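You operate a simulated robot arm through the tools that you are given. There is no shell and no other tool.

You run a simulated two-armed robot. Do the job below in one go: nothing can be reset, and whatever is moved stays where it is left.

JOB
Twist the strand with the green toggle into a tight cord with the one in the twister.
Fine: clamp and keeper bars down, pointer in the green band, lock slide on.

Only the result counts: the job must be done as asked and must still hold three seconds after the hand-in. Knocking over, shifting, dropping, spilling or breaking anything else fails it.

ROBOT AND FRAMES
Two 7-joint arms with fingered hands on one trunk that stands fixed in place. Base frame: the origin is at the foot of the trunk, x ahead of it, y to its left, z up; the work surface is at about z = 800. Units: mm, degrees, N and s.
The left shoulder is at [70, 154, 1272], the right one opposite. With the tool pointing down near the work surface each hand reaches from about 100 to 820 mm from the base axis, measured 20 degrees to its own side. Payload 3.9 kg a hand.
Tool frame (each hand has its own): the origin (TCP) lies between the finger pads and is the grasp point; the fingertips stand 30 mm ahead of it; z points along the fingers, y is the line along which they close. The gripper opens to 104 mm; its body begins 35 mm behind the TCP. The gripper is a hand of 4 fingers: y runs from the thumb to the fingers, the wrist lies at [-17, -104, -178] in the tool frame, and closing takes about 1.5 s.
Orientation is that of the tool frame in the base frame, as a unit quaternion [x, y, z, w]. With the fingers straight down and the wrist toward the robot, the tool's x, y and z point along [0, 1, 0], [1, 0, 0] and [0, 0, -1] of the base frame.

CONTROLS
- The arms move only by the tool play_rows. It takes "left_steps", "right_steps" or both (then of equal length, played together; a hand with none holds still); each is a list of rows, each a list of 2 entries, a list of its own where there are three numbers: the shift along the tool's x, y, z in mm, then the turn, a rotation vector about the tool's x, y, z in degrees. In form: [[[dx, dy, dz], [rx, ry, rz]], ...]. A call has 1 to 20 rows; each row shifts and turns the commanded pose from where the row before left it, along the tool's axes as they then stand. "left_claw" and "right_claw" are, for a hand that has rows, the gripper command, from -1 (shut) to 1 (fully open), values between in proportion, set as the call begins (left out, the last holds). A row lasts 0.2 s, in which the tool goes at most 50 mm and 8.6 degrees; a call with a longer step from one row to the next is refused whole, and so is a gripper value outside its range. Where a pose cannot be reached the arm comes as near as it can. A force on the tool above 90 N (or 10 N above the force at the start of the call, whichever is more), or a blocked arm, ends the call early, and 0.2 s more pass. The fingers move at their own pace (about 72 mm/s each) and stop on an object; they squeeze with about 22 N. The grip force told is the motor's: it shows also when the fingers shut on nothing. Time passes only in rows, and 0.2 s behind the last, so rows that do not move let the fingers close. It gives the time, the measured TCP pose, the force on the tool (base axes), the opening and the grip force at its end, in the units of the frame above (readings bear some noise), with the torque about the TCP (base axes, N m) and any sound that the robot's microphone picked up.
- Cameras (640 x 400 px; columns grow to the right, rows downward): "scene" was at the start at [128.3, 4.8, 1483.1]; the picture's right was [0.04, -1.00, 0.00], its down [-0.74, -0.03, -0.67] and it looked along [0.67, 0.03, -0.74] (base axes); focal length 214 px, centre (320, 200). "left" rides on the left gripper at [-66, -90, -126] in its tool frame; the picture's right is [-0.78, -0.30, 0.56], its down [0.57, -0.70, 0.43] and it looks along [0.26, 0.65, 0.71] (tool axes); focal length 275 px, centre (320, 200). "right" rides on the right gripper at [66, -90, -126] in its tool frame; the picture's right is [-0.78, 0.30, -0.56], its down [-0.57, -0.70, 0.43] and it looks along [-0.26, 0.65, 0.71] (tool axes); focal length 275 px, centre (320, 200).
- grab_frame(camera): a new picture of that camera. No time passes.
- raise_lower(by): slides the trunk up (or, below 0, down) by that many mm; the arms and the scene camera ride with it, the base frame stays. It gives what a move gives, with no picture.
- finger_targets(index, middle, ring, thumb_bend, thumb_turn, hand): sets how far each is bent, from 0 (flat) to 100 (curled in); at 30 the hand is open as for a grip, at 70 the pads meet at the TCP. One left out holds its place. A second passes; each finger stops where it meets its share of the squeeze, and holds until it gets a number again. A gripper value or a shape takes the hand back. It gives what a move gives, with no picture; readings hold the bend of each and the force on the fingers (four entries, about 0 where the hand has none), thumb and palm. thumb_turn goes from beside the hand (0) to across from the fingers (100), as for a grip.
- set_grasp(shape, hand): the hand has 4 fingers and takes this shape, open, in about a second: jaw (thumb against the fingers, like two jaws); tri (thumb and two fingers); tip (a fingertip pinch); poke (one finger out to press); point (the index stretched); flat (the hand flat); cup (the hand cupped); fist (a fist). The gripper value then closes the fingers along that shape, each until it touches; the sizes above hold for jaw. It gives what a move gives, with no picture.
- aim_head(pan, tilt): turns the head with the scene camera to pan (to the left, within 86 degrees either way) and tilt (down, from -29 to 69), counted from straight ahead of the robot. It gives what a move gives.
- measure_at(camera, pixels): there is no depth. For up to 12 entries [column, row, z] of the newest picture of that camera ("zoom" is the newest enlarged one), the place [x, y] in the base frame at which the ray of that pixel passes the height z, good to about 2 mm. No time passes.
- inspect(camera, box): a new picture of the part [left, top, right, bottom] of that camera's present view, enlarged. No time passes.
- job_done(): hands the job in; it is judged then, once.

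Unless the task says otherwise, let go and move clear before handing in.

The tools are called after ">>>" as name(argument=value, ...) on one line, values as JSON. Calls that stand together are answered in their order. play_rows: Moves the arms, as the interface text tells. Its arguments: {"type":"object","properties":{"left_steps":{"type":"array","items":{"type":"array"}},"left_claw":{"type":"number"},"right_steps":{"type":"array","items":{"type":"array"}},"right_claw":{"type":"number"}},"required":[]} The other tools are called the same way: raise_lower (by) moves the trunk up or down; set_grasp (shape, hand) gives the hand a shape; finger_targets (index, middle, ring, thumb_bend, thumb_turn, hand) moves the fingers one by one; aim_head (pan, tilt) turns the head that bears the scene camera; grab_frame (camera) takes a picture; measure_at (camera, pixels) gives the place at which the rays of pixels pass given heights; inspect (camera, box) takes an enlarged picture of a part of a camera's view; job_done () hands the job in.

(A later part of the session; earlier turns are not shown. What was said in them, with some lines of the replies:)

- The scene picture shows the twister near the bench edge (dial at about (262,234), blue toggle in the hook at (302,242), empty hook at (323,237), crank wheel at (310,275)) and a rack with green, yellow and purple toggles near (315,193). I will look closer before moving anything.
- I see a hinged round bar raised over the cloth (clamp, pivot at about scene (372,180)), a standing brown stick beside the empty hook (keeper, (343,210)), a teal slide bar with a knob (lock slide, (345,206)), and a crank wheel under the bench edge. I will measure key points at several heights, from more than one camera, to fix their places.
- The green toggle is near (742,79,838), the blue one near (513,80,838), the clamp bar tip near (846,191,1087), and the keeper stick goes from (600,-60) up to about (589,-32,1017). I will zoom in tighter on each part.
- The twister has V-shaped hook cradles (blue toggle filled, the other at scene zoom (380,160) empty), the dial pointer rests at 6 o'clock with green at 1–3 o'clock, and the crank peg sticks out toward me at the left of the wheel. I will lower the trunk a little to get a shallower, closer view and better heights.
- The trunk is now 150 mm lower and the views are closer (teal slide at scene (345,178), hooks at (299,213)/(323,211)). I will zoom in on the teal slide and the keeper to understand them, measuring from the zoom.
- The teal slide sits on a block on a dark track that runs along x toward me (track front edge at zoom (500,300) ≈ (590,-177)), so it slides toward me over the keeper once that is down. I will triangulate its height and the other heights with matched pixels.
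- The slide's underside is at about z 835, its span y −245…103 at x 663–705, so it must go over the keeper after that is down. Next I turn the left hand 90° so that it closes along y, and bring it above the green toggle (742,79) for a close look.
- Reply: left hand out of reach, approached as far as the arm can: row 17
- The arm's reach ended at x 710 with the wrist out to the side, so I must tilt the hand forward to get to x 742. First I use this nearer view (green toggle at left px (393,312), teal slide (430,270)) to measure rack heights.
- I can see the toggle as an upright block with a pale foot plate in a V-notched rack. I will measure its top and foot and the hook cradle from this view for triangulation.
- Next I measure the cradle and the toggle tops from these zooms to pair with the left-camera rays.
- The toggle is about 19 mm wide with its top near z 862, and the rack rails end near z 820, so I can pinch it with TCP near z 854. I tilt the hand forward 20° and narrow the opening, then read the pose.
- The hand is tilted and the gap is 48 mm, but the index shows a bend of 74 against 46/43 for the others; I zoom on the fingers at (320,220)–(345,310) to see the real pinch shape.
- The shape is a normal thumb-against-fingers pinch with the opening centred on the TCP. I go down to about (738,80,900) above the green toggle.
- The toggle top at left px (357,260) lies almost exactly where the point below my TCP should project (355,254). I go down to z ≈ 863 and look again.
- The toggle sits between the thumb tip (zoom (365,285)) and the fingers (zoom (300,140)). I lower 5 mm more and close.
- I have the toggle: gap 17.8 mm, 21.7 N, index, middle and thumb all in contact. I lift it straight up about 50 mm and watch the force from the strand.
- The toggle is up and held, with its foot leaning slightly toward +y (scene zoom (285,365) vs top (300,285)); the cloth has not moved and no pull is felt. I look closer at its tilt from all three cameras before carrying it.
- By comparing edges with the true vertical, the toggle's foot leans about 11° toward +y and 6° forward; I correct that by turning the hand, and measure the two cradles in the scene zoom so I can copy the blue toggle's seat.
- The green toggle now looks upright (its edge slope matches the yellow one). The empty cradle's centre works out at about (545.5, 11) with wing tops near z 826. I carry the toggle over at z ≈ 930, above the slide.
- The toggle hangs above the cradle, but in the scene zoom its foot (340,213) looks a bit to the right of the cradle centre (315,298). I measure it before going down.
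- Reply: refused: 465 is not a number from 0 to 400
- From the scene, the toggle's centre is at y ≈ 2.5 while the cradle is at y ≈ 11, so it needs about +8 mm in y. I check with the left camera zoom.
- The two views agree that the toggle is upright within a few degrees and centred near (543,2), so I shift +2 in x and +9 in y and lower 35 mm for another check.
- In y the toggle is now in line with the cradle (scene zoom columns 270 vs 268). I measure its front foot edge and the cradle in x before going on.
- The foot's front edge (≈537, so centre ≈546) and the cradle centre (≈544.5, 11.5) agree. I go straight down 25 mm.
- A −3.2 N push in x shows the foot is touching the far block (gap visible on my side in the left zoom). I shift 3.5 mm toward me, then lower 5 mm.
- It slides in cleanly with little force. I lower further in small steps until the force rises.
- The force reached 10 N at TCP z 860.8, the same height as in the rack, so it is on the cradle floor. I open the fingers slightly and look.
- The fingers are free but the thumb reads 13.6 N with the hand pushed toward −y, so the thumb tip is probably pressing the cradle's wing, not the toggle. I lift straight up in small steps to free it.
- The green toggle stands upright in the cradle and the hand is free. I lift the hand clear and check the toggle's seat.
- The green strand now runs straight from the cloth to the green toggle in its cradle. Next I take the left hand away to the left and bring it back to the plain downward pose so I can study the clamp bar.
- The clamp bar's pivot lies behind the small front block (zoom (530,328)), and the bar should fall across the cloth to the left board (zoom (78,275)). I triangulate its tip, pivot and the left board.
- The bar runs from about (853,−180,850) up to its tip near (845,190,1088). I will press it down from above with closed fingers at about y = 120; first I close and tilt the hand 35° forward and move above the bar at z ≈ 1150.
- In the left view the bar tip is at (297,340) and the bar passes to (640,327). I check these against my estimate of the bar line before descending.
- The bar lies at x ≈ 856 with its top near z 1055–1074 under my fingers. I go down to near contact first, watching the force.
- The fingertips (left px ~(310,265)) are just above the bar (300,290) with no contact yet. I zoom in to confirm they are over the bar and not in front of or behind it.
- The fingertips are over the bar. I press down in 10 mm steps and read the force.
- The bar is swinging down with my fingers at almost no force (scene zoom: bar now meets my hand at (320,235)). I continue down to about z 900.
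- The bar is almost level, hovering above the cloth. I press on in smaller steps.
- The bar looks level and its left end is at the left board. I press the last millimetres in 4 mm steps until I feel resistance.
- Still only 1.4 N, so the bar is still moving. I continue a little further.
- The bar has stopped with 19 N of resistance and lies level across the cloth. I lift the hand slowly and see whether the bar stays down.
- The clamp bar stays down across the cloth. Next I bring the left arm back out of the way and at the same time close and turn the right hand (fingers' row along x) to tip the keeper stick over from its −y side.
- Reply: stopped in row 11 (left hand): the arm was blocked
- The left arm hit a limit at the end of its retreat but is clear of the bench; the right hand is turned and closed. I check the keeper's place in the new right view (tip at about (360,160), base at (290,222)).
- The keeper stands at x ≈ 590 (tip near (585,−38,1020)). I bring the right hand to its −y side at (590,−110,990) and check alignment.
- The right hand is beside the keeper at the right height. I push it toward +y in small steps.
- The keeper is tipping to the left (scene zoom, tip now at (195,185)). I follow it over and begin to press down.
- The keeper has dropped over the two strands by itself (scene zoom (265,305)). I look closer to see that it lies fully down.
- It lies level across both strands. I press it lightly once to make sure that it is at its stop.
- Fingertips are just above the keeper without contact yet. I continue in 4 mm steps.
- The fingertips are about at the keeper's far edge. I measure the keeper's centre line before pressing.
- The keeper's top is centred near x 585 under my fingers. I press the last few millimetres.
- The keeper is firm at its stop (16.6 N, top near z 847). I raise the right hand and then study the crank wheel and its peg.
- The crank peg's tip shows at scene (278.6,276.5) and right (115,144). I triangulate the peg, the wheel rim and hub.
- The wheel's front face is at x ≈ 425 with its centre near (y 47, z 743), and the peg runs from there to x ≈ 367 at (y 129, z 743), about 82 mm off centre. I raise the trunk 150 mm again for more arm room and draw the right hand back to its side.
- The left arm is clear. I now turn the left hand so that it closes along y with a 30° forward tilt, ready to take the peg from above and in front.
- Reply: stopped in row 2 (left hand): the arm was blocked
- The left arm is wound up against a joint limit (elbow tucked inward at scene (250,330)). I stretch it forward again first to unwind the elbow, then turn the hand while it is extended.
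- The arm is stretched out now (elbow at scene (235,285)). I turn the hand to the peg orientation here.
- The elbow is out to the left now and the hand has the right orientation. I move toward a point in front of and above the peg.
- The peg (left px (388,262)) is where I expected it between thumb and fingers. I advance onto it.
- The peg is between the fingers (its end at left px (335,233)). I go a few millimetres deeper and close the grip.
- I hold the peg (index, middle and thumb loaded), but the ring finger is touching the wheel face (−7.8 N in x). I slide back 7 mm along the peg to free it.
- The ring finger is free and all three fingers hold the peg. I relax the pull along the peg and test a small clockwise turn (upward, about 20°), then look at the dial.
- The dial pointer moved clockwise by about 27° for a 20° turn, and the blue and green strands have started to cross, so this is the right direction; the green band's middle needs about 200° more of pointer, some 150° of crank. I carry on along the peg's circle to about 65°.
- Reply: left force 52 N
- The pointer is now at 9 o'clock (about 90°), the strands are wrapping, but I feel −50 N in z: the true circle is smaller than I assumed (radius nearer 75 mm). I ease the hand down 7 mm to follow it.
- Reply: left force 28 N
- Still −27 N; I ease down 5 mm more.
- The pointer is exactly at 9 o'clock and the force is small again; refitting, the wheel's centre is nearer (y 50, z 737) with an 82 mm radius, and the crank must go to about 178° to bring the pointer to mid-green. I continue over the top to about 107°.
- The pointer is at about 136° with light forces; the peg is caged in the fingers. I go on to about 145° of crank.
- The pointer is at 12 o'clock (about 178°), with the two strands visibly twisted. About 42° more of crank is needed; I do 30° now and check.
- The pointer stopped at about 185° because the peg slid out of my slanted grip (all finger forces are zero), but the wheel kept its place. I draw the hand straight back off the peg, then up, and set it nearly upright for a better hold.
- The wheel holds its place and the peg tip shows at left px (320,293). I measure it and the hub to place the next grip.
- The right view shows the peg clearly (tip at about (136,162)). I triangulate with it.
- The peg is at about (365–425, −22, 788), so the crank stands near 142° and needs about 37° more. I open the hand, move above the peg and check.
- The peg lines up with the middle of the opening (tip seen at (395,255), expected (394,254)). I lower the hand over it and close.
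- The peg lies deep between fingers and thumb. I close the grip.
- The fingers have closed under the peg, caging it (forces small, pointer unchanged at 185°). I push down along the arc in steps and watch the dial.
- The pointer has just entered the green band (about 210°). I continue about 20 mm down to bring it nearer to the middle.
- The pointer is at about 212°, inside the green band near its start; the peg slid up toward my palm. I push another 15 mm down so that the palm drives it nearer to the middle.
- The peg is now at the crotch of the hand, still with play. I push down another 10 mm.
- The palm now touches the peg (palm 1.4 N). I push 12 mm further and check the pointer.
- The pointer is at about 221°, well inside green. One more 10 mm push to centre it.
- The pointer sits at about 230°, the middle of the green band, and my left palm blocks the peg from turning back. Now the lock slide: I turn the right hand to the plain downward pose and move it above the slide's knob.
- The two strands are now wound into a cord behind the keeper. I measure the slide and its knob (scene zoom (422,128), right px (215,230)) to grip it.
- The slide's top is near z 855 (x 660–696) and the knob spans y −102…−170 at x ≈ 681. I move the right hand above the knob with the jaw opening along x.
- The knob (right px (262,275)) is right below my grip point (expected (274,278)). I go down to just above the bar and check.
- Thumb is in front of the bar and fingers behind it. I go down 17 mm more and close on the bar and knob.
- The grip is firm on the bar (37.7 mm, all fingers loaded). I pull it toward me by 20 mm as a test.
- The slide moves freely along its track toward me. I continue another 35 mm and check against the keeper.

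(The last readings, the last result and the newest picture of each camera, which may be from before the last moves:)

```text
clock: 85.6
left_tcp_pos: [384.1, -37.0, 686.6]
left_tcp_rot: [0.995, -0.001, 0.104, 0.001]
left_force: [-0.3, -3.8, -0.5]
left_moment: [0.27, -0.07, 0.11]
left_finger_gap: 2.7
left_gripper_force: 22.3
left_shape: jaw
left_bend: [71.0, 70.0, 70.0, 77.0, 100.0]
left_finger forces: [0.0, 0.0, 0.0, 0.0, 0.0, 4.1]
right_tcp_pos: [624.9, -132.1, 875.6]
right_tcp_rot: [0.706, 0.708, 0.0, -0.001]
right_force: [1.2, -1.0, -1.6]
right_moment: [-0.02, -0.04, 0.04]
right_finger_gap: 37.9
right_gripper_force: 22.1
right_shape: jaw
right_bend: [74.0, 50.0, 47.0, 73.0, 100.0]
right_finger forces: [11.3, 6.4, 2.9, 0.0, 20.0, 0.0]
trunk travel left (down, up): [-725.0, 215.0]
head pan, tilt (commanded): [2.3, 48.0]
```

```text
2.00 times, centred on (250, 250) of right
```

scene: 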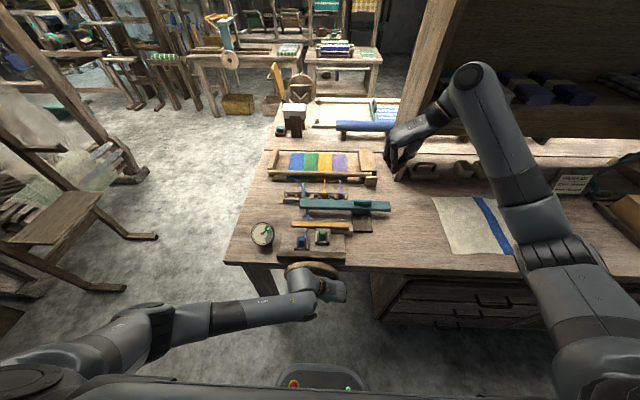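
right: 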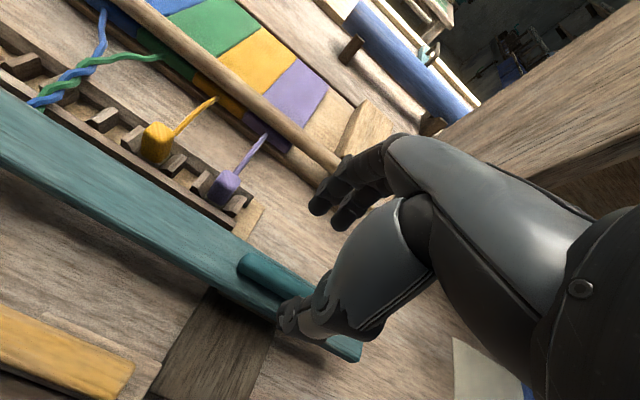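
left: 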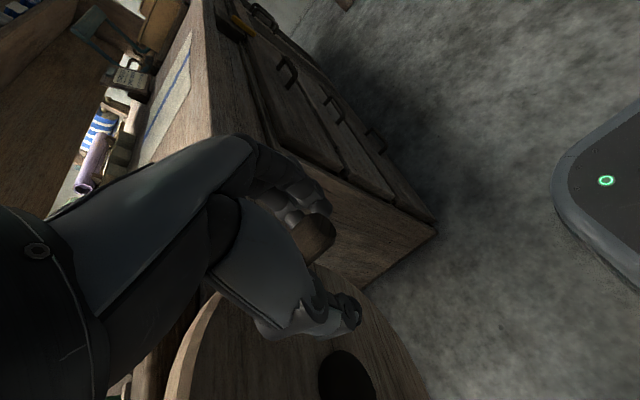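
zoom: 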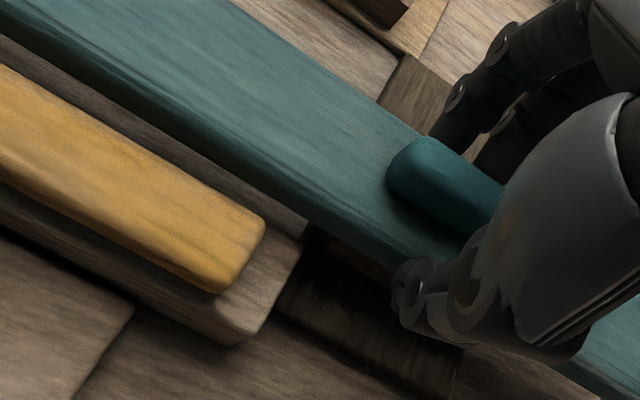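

The slide's front edge is now close behind the keeper and seems to stand a little higher. I continue slowly, watching the force.

>>> play_rows(right_steps=[[[0, -4, 0], [0, 0, 0]], [[0, -4, 0], [0, 0, 0]], [[0, -4, 0], [0, 0, 0]], [[0, -4, 0], [0, 0, 0]]])

>>> inspect(camera="scene", box=[290, 170, 400, 250])

>>> inspect(camera="right", box=[100, 150, 400, 350])

```text
clock: 86.6
left_tcp_pos: [385.8, -37.5, 686.2]
left_tcp_rot: [0.995, -0.001, 0.103, 0.001]
left_force: [-3.8, -4.0, 2.5]
left_moment: [0.26, -0.2, 0.06]
left_finger_gap: 2.9
left_gripper_force: 22.4
left_shape: jaw
left_bend: [71.0, 70.0, 70.0, 77.0, 100.0]
left_finger forces: [0.0, 0.1, 0.0, 0.0, 0.1, 5.6]
right_tcp_pos: [612.7, -131.7, 874.3]
right_tcp_rot: [0.706, 0.708, 0.001, -0.001]
right_force: [22.8, -2.8, -0.8]
right_moment: [-0.12, -0.83, 0.06]
right_finger_gap: 39.5
right_gripper_force: 21.7
right_shape: jaw
right_bend: [73.0, 45.0, 41.0, 75.0, 100.0]
right_finger forces: [18.9, 13.1, 3.9, 0.0, 12.3, 0.1]
trunk travel left (down, up): [-725.0, 215.0]
head pan, tilt (commanded): [2.3, 48.0]
```

```text
5.00 times, centred on (345, 210) of scene
```

zoom: 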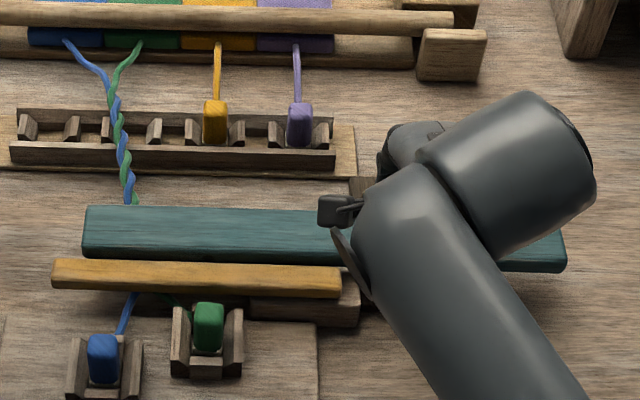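

```text
2.00 times, centred on (250, 250) of right
```

zoom: 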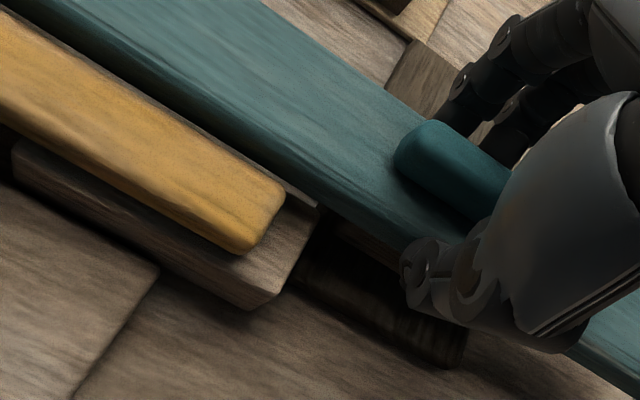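

The slide stopped with 22.8 N, its front edge right at the keeper's back edge, though the dark track seems to go on a little. I must find out whether it is butting against the keeper or at its end stop, so I look closer.

>>> inspect(camera="right", box=[180, 210, 340, 330])

>>> inspect(camera="scene", box=[290, 205, 370, 245])

>>> inspect(camera="right", box=[0, 60, 240, 260])

```text
3.33 times, centred on (260, 270) of right
```

zoom: 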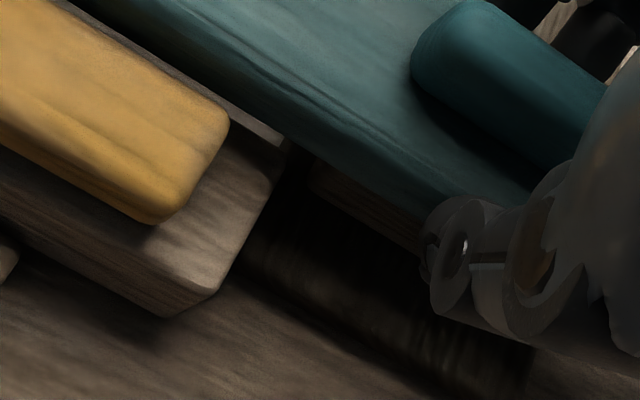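

```text
8.00 times, centred on (330, 225) of scene
```

zoom: 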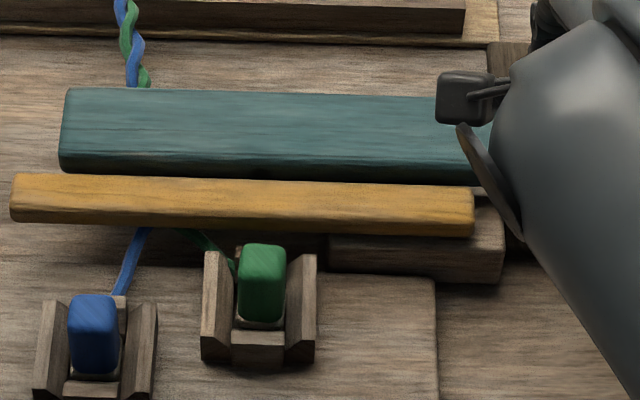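

```text
2.00 times, centred on (120, 160) of right
```

zoom: 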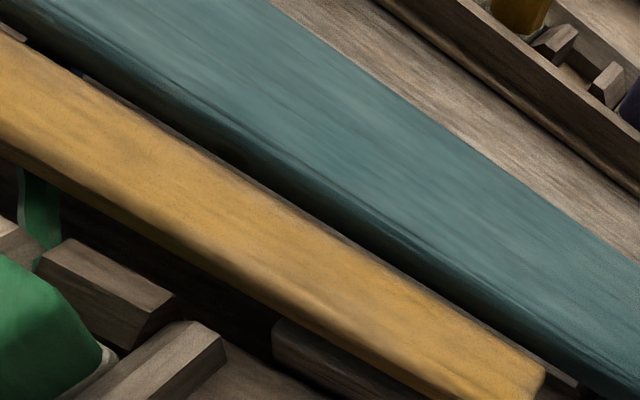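

Between the slide's front and the keeper's back I can see a thin strip of the base block, so they may not be touching. I measure both edges.

>>> inspect(camera="scene", box=[290, 205, 370, 245])

>>> measure_at(camera="zoom", pixels=[[300, 180, 847], [300, 180, 840], [300, 173, 830], [300, 173, 838], [300, 155, 855], [300, 155, 850], [300, 207, 847], [300, 230, 825], [470, 190, 847], [490, 195, 835], [300, 92, 855], [62, 170, 835]])

>>> inspect(camera="right", box=[180, 210, 340, 330])

>>> measure_at(camera="zoom", pixels=[[228, 115, 847], [228, 115, 840], [280, 147, 838], [280, 147, 832], [300, 150, 830], [300, 150, 838], [165, 222, 830], [205, 292, 835], [490, 395, 803], [535, 345, 803], [310, 170, 820], [420, 235, 820]])

```text
8.00 times, centred on (330, 225) of scene
```

zoom: 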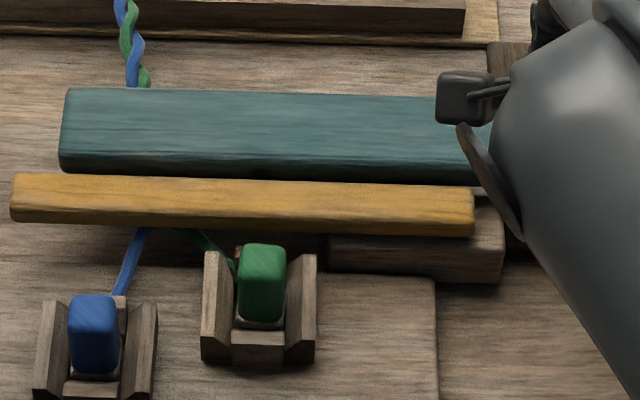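

```text
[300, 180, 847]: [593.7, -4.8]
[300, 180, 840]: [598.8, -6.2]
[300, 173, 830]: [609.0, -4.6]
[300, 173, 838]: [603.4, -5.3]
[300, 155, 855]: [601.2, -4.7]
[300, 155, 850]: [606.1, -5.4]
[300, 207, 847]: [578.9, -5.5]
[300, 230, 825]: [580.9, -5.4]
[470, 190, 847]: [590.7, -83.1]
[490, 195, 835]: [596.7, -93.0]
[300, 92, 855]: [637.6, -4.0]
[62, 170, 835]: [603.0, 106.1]
```

```text
3.33 times, centred on (260, 270) of right
```

zoom: 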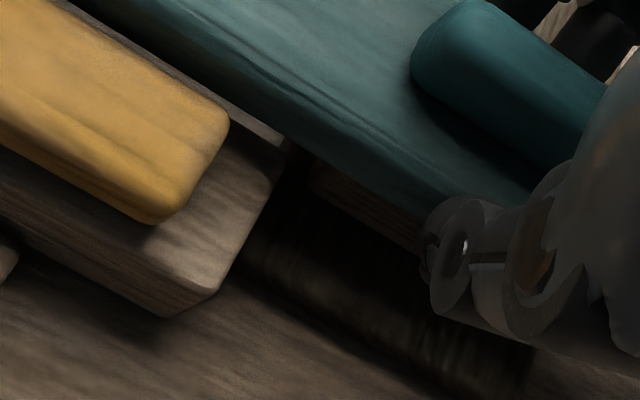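

```text
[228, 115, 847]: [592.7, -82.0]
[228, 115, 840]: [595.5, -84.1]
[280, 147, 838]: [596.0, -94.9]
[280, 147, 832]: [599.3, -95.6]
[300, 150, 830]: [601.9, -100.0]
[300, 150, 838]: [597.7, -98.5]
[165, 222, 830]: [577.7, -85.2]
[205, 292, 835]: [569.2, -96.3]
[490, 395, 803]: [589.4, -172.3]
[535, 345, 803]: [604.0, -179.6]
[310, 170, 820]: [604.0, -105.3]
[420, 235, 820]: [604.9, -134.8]
```

The slide's front is at about x 600, the keeper's back at 594 — a gap of some 6 mm — so it seems the slide met its own end stop. I check where the dark track's back end lies to see if the travel is complete.

>>> inspect(camera="scene", box=[330, 190, 390, 240])

>>> measure_at(camera="scene", pixels=[[353.1, 205.3, 803], [353.1, 205.3, 808], [351, 205.3, 803]])

>>> inspect(camera="scene", box=[246, 218, 282, 250])

```text
8.00 times, centred on (360, 215) of scene
```

zoom: 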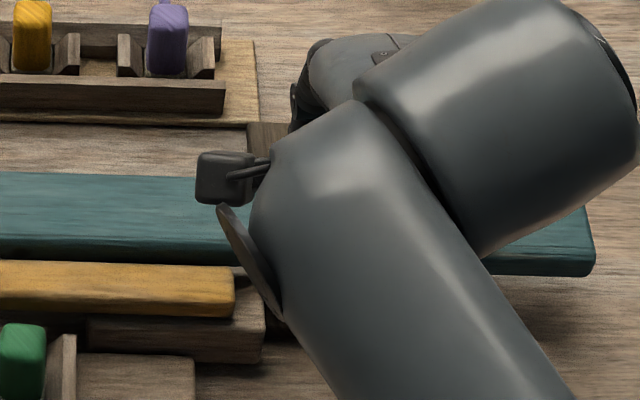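

```text
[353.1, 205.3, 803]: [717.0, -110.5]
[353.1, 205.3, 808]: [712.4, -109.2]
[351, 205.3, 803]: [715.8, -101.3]
```

```text
12.50 times, centred on (264, 234) of scene
```

zoom: 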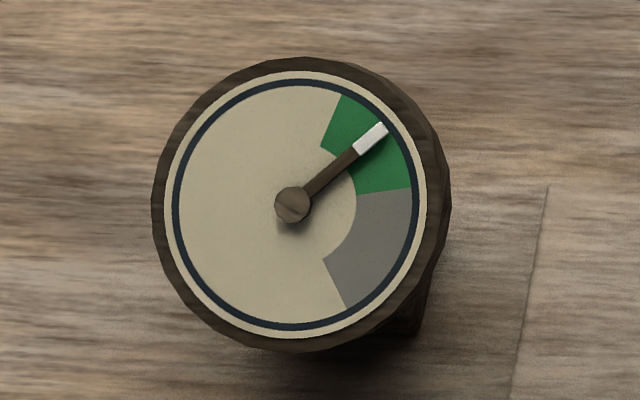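

The pointer is still mid-green. I ease the pull, let go of the slide and lift the right hand to view the lock from above.

>>> play_rows(right_steps=[[[0, 3, 0], [0, 0, 0]], [[0, 0, 0], [0, 0, 0]]])

>>> play_rows(right_steps=[[[0, 0, 0], [0, 0, 0]], [[0, 0, 0], [0, 0, 0]], [[0, 0, 0], [0, 0, 0]], [[0, 0, 0], [0, 0, 0]], [[0, 0, -10], [0, 0, 0]], [[0, 0, -20], [0, 0, 0]], [[0, 0, -40], [0, 0, 0]], [[0, 0, -40], [0, 0, 0]]], right_claw=0.3)

>>> grab_frame(camera="right")

>>> inspect(camera="scene", box=[290, 180, 400, 250])

```text
clock: 87.2
left_tcp_pos: [384.2, -36.2, 686.1]
left_tcp_rot: [0.995, -0.001, 0.104, 0.001]
left_force: [-0.7, -4.9, 1.3]
left_moment: [0.25, -0.03, 0.12]
left_finger_gap: 2.8
left_gripper_force: 21.9
left_shape: jaw
left_bend: [71.0, 70.0, 70.0, 77.0, 100.0]
left_finger forces: [0.0, 0.0, 0.0, 0.0, 0.1, 4.9]
right_tcp_pos: [613.2, -131.3, 873.6]
right_tcp_rot: [0.706, 0.708, 0.001, -0.002]
right_force: [13.8, -2.3, 4.0]
right_moment: [-0.13, -0.73, 0.01]
right_finger_gap: 39.8
right_gripper_force: 22.2
right_shape: jaw
right_bend: [73.0, 45.0, 41.0, 75.0, 100.0]
right_finger forces: [16.4, 11.5, 3.3, 0.0, 15.8, 0.0]
trunk travel left (down, up): [-725.0, 215.0]
head pan, tilt (commanded): [2.3, 48.0]
```

```text
clock: 89.0
left_tcp_pos: [383.6, -36.6, 687.2]
left_tcp_rot: [0.995, -0.001, 0.104, 0.001]
left_force: [0.8, -4.4, 1.4]
left_moment: [0.26, 0.03, 0.14]
left_finger_gap: 2.8
left_gripper_force: 22.2
left_shape: jaw
left_bend: [71.0, 70.0, 70.0, 77.0, 100.0]
left_finger forces: [0.0, 0.1, 0.0, 0.0, 0.0, 4.6]
right_tcp_pos: [611.9, -132.4, 985.5]
right_tcp_rot: [0.705, 0.709, 0.0, 0.0]
right_force: [0.5, -0.1, -0.2]
right_moment: [-0.02, 0.0, -0.02]
right_finger_gap: 67.7
right_gripper_force: 0.0
right_shape: jaw
right_bend: [73.0, 39.0, 35.0, 60.0, 99.0]
right_finger forces: [0.1, 0.0, 0.1, 0.0, 0.0, 0.0]
trunk travel left (down, up): [-725.0, 215.0]
head pan, tilt (commanded): [2.3, 48.0]
```

```text
taken
```

right: 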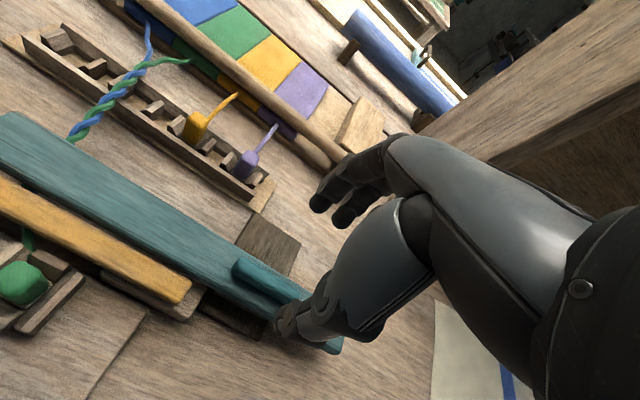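

```text
5.71 times, centred on (345, 215) of scene
```

zoom: 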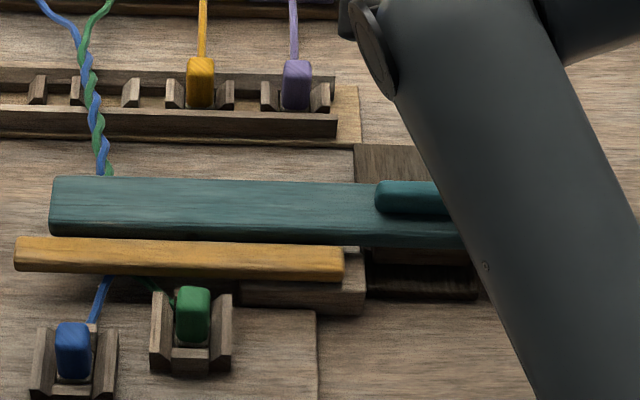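

The slide stays where it was left. I move the right arm further aside to get a full view of the slide and its track.

>>> play_rows(right_steps=[[[-30, 0, -30], [0, 0, 0]], [[-40, 0, -20], [0, 0, 0]], [[-45, 0, 0], [0, 0, 0]], [[-45, 0, 0], [0, 0, 0]]])

>>> inspect(camera="scene", box=[290, 180, 400, 250])

>>> grab_frame(camera="right")

>>> inspect(camera="right", box=[60, 130, 300, 300])

```text
clock: 90.0
left_tcp_pos: [384.6, -37.1, 687.0]
left_tcp_rot: [0.995, -0.001, 0.105, 0.0]
left_force: [-0.3, -3.4, 0.8]
left_moment: [0.15, 0.0, 0.04]
left_finger_gap: 2.9
left_gripper_force: 21.7
left_shape: jaw
left_bend: [71.0, 70.0, 70.0, 77.0, 100.0]
left_finger forces: [0.1, 0.0, 0.0, 0.0, 0.0, 3.1]
right_tcp_pos: [611.8, -291.6, 1035.3]
right_tcp_rot: [0.706, 0.708, 0.0, -0.001]
right_force: [0.0, -0.5, 0.3]
right_moment: [0.0, -0.03, 0.03]
right_finger_gap: 67.0
right_gripper_force: 0.1
right_shape: jaw
right_bend: [73.0, 39.0, 35.0, 60.0, 99.0]
right_finger forces: [0.0, 0.1, 0.0, 0.0, 0.0, 0.0]
trunk travel left (down, up): [-725.0, 215.0]
head pan, tilt (commanded): [2.3, 48.0]
```

```text
5.71 times, centred on (345, 215) of scene
```

zoom: 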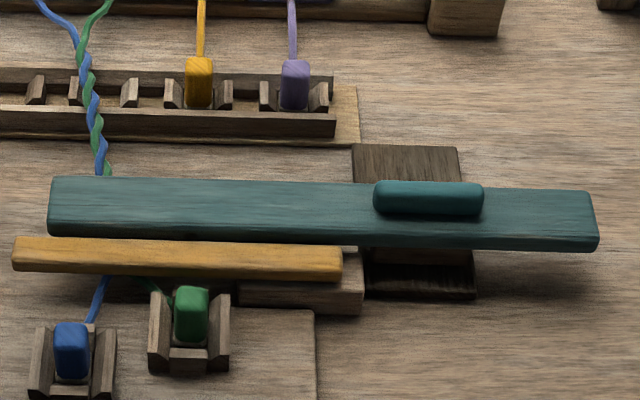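

```text
taken
```

right: 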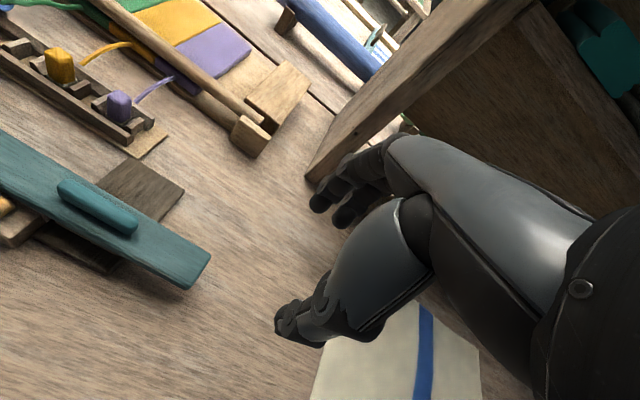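

```text
2.35 times, centred on (180, 215) of right
```

zoom: 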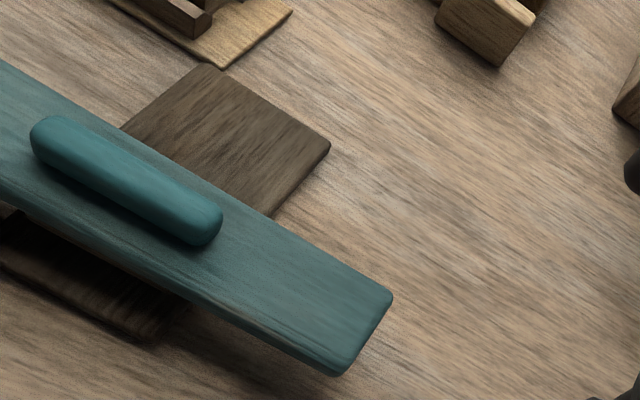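

The slide rests just behind the keeper, well along its track. To learn whether the lock has engaged, I nudge the crank 4 mm further with the left palm: if locked it will resist, if not the pointer moves only some 3° and stays in green.

>>> play_rows(left_steps=[[[-0.4, 0, 2], [0, 0, 0]], [[-0.4, 0, 2], [0, 0, 0]], [[0, 0, 0], [0, 0, 0]]])

>>> inspect(camera="scene", box=[246, 218, 282, 250])

```text
clock: 90.8
left_tcp_pos: [382.8, -37.4, 682.5]
left_tcp_rot: [0.995, -0.001, 0.105, 0.002]
left_force: [0.1, -5.1, 9.4]
left_moment: [0.25, 0.15, 0.1]
left_finger_gap: 2.8
left_gripper_force: 22.0
left_shape: jaw
left_bend: [71.0, 70.0, 70.0, 77.0, 100.0]
left_finger forces: [0.0, 0.0, 0.0, 0.0, 0.0, 9.9]
right_tcp_pos: [611.5, -292.6, 1035.8]
right_tcp_rot: [0.706, 0.709, 0.0, 0.0]
right_force: [0.5, 0.2, 0.3]
right_moment: [-0.03, 0.01, -0.04]
right_finger_gap: 67.3
right_gripper_force: 0.1
right_shape: jaw
right_bend: [73.0, 39.0, 35.0, 60.0, 99.0]
right_finger forces: [0.1, 0.0, 0.1, 0.0, 0.0, 0.0]
trunk travel left (down, up): [-725.0, 215.0]
head pan, tilt (commanded): [2.3, 48.0]
```

```text
12.50 times, centred on (264, 234) of scene
```

zoom: 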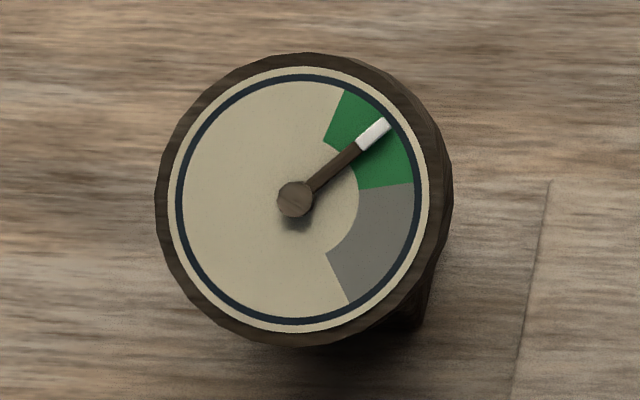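

The push met resistance (palm 3 → 9.9 N, z 9.4 N) and the pointer hardly moved. I push 3 mm more to be sure.

>>> play_rows(left_steps=[[[-0.6, 0, 2.9], [0, 0, 0]], [[0, 0, 0], [0, 0, 0]]])

>>> inspect(camera="scene", box=[246, 218, 282, 250])

```text
clock: 91.4
left_tcp_pos: [383.3, -37.7, 681.1]
left_tcp_rot: [0.994, -0.001, 0.105, 0.001]
left_force: [0.9, -8.5, 7.8]
left_moment: [0.46, 0.17, 0.16]
left_finger_gap: 2.4
left_gripper_force: 22.2
left_shape: jaw
left_bend: [71.0, 70.0, 70.0, 77.0, 100.0]
left_finger forces: [0.1, 0.1, 0.0, 0.0, 0.0, 10.4]
right_tcp_pos: [611.4, -290.5, 1036.2]
right_tcp_rot: [0.706, 0.709, 0.001, -0.001]
right_force: [0.6, 0.5, 0.1]
right_moment: [0.01, 0.0, 0.01]
right_finger_gap: 67.5
right_gripper_force: 0.0
right_shape: jaw
right_bend: [73.0, 39.0, 35.0, 60.0, 99.0]
right_finger forces: [0.0, 0.1, 0.0, 0.0, 0.0, 0.0]
trunk travel left (down, up): [-725.0, 215.0]
head pan, tilt (commanded): [2.3, 48.0]
```

```text
12.50 times, centred on (264, 234) of scene
```

zoom: 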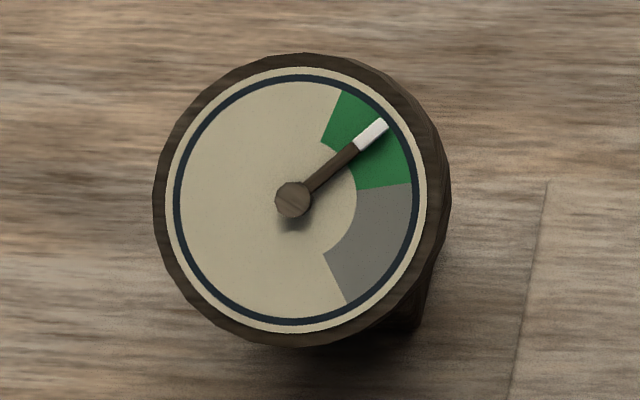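

The pointer did not move at all while the palm pushed with 10 N, so the crank is locked. I ease off, open the left hand and draw it straight back off the peg.

>>> play_rows(left_steps=[[[0.6, 0, -3], [0, 0, 0]], [[0.6, 0, -3], [0, 0, 0]], [[0, 0, 0], [0, 0, 0]]])

>>> play_rows(left_steps=[[[0, 0, 0], [0, 0, 0]], [[0, 0, 0], [0, 0, 0]], [[0, 0, 0], [0, 0, 0]], [[0, 0, 0], [0, 0, 0]], [[0, 0, 0], [0, 0, 0]], [[0, 0, 0], [0, 0, 0]]], left_claw=0.3)

>>> inspect(camera="scene", box=[246, 218, 282, 250])

>>> inspect(camera="left", box=[200, 80, 400, 360])

```text
clock: 92.2
left_tcp_pos: [382.2, -36.5, 686.2]
left_tcp_rot: [0.995, -0.002, 0.104, 0.0]
left_force: [-1.3, -4.6, 1.1]
left_moment: [0.23, -0.11, 0.09]
left_finger_gap: 2.4
left_gripper_force: 21.7
left_shape: jaw
left_bend: [71.0, 70.0, 70.0, 77.0, 100.0]
left_finger forces: [0.0, 0.1, 0.0, 0.0, 0.0, 4.5]
right_tcp_pos: [612.1, -291.7, 1035.8]
right_tcp_rot: [0.706, 0.708, 0.0, 0.0]
right_force: [-0.2, 0.2, -0.1]
right_moment: [0.01, 0.01, -0.03]
right_finger_gap: 67.7
right_gripper_force: 0.0
right_shape: jaw
right_bend: [73.0, 39.0, 35.0, 60.0, 99.0]
right_finger forces: [0.0, 0.1, 0.0, 0.2, 0.0, 0.0]
trunk travel left (down, up): [-725.0, 215.0]
head pan, tilt (commanded): [2.3, 48.0]
```

```text
clock: 93.6
left_tcp_pos: [384.0, -36.0, 685.5]
left_tcp_rot: [0.995, -0.001, 0.104, 0.002]
left_force: [-0.7, -2.8, -0.1]
left_moment: [0.1, -0.04, 0.07]
left_finger_gap: 67.6
left_gripper_force: 0.1
left_shape: jaw
left_bend: [73.0, 39.0, 35.0, 60.0, 99.0]
left_finger forces: [0.1, 0.1, 0.0, 0.1, 0.0, 1.4]
right_tcp_pos: [612.1, -290.7, 1035.6]
right_tcp_rot: [0.706, 0.708, 0.0, -0.001]
right_force: [0.5, 0.5, 0.0]
right_moment: [-0.01, -0.01, -0.02]
right_finger_gap: 67.4
right_gripper_force: 0.1
right_shape: jaw
right_bend: [73.0, 39.0, 35.0, 60.0, 99.0]
right_finger forces: [0.0, 0.0, 0.0, 0.0, 0.0, 0.0]
trunk travel left (down, up): [-725.0, 215.0]
head pan, tilt (commanded): [2.3, 48.0]
```

```text
12.50 times, centred on (264, 234) of scene
```

zoom: 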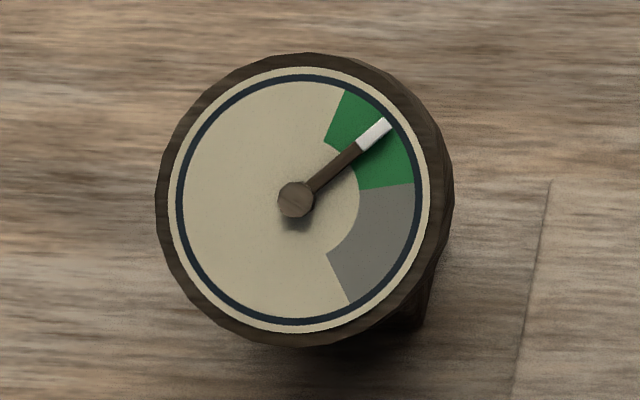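

```text
1.43 times, centred on (300, 220) of left
```

zoom: 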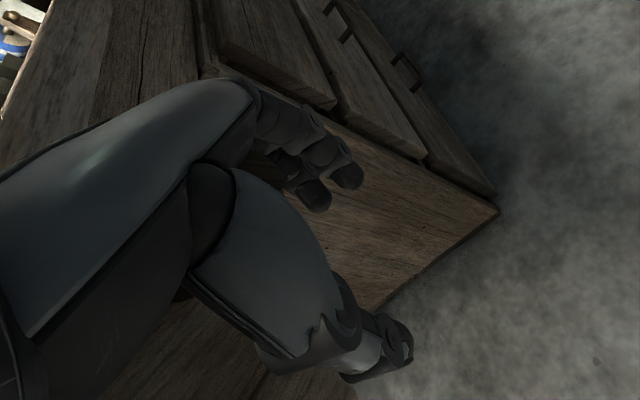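

The hand is open and the pointer holds in mid-green. I draw the left hand straight back along the peg's axis.

>>> play_rows(left_steps=[[[-10, 0, -2.1], [0, 0, 0]], [[-22, 0, -4.6], [0, 0, 0]], [[-29, 0, -6.1], [0, 0, 0]], [[-29, 0, -6.1], [0, 0, 0]]])

>>> grab_frame(camera="scene")

>>> inspect(camera="scene", box=[240, 200, 370, 300])

```text
clock: 94.6
left_tcp_pos: [289.7, -36.6, 685.1]
left_tcp_rot: [0.995, -0.001, 0.105, 0.002]
left_force: [-0.3, 1.0, 0.0]
left_moment: [0.02, -0.01, -0.04]
left_finger_gap: 67.5
left_gripper_force: 0.1
left_shape: jaw
left_bend: [73.0, 39.0, 35.0, 60.0, 99.0]
left_finger forces: [0.0, 0.1, 0.0, 0.0, 0.0, 0.0]
right_tcp_pos: [610.2, -289.9, 1035.6]
right_tcp_rot: [0.706, 0.709, 0.0, 0.0]
right_force: [-0.1, -0.1, 0.7]
right_moment: [-0.01, -0.01, 0.02]
right_finger_gap: 67.2
right_gripper_force: 0.0
right_shape: jaw
right_bend: [73.0, 39.0, 35.0, 60.0, 99.0]
right_finger forces: [0.0, 0.0, 0.0, 0.2, 0.0, 0.0]
trunk travel left (down, up): [-725.0, 215.0]
head pan, tilt (commanded): [2.3, 48.0]
```

```text
taken
```

scene: 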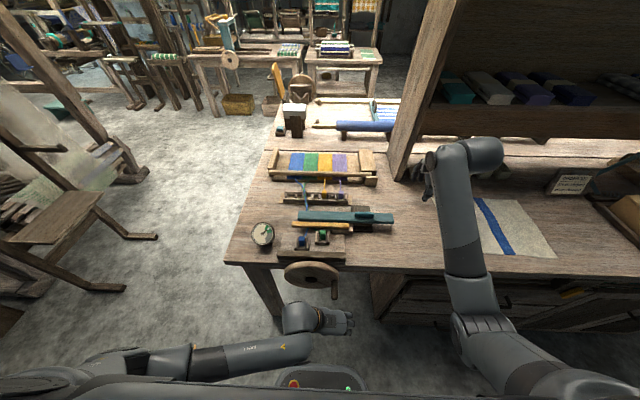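

```text
4.00 times, centred on (305, 250) of scene
```

zoom: 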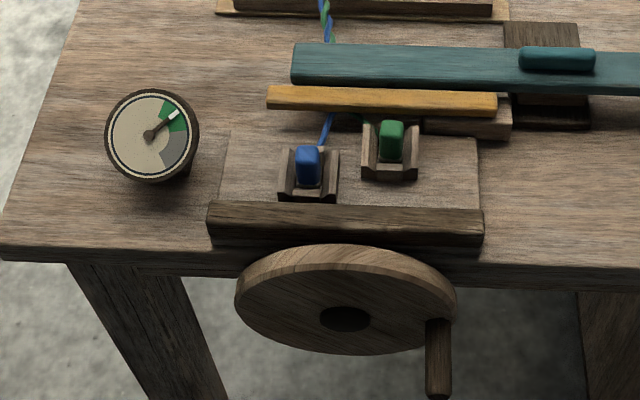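

The wheel holds with the peg free, and the dial still reads mid-green. I move the left hand clear to the left and let some time pass, then check everything once more.

>>> play_rows(left_steps=[[[5.1, -37.5, -24.5], [0, 0, 0]], [[5.1, -37.5, -24.5], [0, 0, 0]], [[5.1, -37.5, -24.5], [0, 0, 0]], [[5.1, -37.5, -24.5], [0, 0, 0]], [[0, 0, 0], [0, 0, 0]], [[0, 0, 0], [0, 0, 0]], [[0, 0, 0], [0, 0, 0]], [[0, 0, 0], [0, 0, 0]], [[0, 0, 0], [0, 0, 0]], [[0, 0, 0], [0, 0, 0]], [[0, 0, 0], [0, 0, 0]], [[0, 0, 0], [0, 0, 0]], [[0, 0, 0], [0, 0, 0]], [[0, 0, 0], [0, 0, 0]], [[0, 0, 0], [0, 0, 0]], [[0, 0, 0], [0, 0, 0]]])

>>> inspect(camera="scene", box=[246, 218, 282, 250])

>>> inspect(camera="scene", box=[250, 140, 410, 260])

>>> inspect(camera="scene", box=[285, 205, 400, 260])

>>> grab_frame(camera="right")

```text
clock: 98.0
left_tcp_pos: [293.1, 114.4, 785.0]
left_tcp_rot: [0.995, -0.001, 0.104, 0.001]
left_force: [0.0, 0.0, -0.2]
left_moment: [0.01, 0.0, -0.01]
left_finger_gap: 67.4
left_gripper_force: 0.0
left_shape: jaw
left_bend: [73.0, 39.0, 35.0, 60.0, 99.0]
left_finger forces: [0.0, 0.0, 0.0, 0.0, 0.1, 0.0]
right_tcp_pos: [611.9, -290.7, 1035.4]
right_tcp_rot: [0.706, 0.708, -0.001, 0.0]
right_force: [0.2, -0.2, -0.5]
right_moment: [0.0, -0.01, -0.01]
right_finger_gap: 67.3
right_gripper_force: 0.0
right_shape: jaw
right_bend: [73.0, 39.0, 35.0, 60.0, 99.0]
right_finger forces: [0.0, 0.0, 0.1, 0.1, 0.1, 0.0]
trunk travel left (down, up): [-725.0, 215.0]
head pan, tilt (commanded): [2.3, 48.0]
```

```text
12.50 times, centred on (264, 234) of scene
```

zoom: 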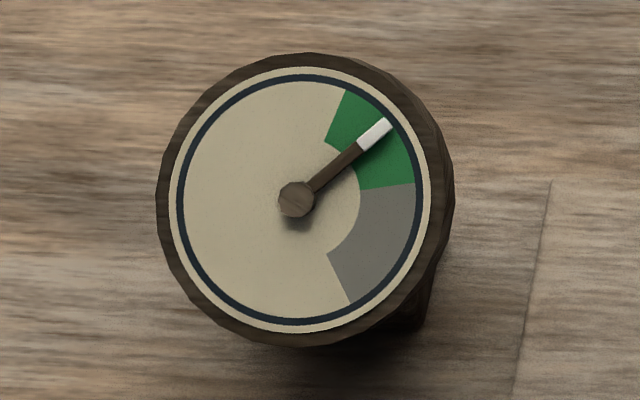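

```text
3.33 times, centred on (330, 200) of scene
```

zoom: 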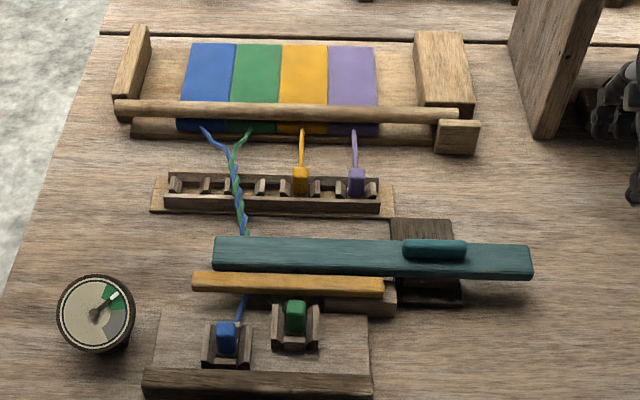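

```text
5.57 times, centred on (342, 232) of scene
```

zoom: 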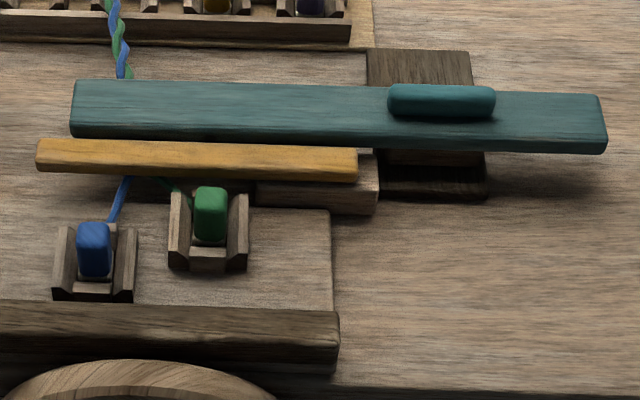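

```text
taken
```

right: 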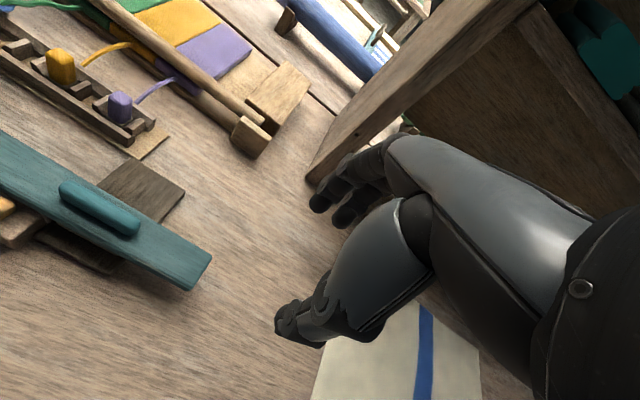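

Everything holds: pointer mid-green, keeper and clamp down, both toggles seated, cord twisted. Before handing in I take one tight look at the gap between slide and keeper to be sure that the slide is at its own stop.

>>> inspect(camera="scene", box=[335, 212, 375, 237])

>>> inspect(camera="scene", box=[285, 212, 325, 237])

```text
16.00 times, centred on (355, 224) of scene
```

zoom: 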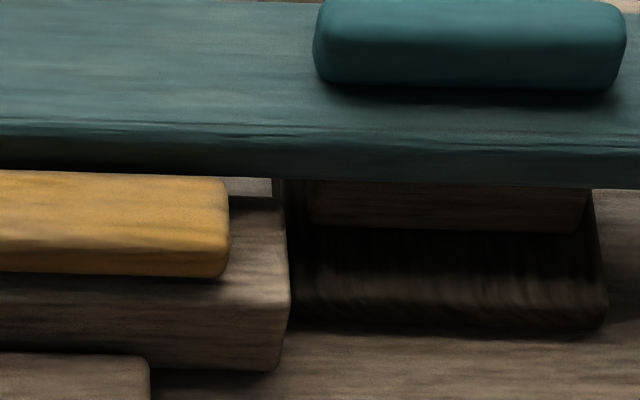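

```text
16.00 times, centred on (305, 224) of scene
```

zoom: 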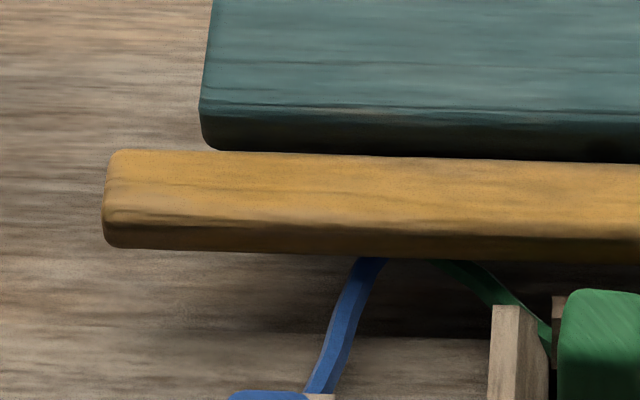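

The tight views cannot show clearly whether slide and keeper touch, so I compare the keeper's height at both ends (with the level slide as control) to see if the keeper is truly flat.

>>> measure_at(camera="scene", pixels=[[294.5, 221.1, 847], [310, 221.7, 847], [325, 222.1, 847], [348, 222.8, 847], [299, 218.1, 855], [325, 218.7, 855], [350, 219.4, 855], [370, 220.1, 855], [294, 227.3, 830], [347, 229.2, 830]])

>>> inspect(camera="scene", box=[282, 205, 382, 245])

>>> measure_at(camera="zoom", pixels=[[90, 152, 847], [200, 156, 847], [300, 160, 847], [410, 164, 847], [90, 198, 830], [400, 208, 830], [130, 130, 855], [300, 134, 855], [500, 140, 855], [600, 145, 855], [118, 82, 855], [600, 98, 855]])

```text
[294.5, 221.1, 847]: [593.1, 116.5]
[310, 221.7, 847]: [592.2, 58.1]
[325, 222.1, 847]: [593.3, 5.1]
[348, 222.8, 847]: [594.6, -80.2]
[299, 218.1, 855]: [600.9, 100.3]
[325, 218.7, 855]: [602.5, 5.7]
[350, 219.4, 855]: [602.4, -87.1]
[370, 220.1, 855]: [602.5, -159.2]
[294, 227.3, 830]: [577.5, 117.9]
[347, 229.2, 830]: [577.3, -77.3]
```

```text
6.40 times, centred on (332, 225) of scene
```

zoom: 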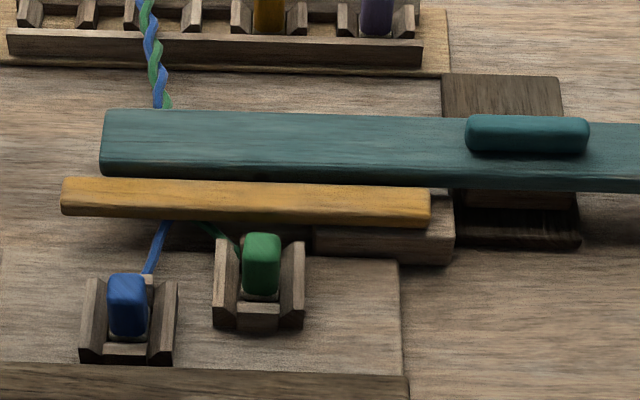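

```text
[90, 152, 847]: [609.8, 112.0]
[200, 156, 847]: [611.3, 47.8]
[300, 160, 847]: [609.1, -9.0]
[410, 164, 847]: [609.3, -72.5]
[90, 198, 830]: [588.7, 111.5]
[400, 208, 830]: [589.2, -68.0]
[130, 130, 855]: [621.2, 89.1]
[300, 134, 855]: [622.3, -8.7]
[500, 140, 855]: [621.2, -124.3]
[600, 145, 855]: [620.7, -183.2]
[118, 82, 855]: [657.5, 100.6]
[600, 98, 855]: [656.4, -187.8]
```

The keeper's back edge reads x ≈ 593 at both ends, so it lies flat, and the slide's front (≈ 601) stands clear of it, which means the slide stopped at its own end. The clamp is down and the crank resisted turning. Both hands are clear and the pointer has stayed in mid-green for several seconds, so I hand in.

>>> job_done()

```text
The job is handed in.
```

The green strand is twisted into a cord with the blue one that was in the twister, and I have handed the job in. I don't have the judge's result.

- **Green toggle:** it stands upright in the empty cradle beside the blue one.
- **Clamp and keeper:** both bars are down. The clamp stayed down when I let go. The keeper lies flat across both strands and was solid when I pressed it.
- **Pointer:** it sits in the middle of the green band. It did not move in the roughly four seconds after I took my hand off the crank.
- **Lock slide:** I pulled it toward me until it stopped hard at about 23 N. A nudge on the crank afterwards met resistance and did not move the pointer, so I take the lock as engaged. I could not see the lock itself, and I judged that the slide was at its own stop from measurements good to a few millimetres.

During cranking the peg slipped out of my grip once, with the pointer still short of green. The wheel held its place, and I re-gripped and finished the turn. I saw nothing else knocked over or moved, and both hands were clear before I handed in.
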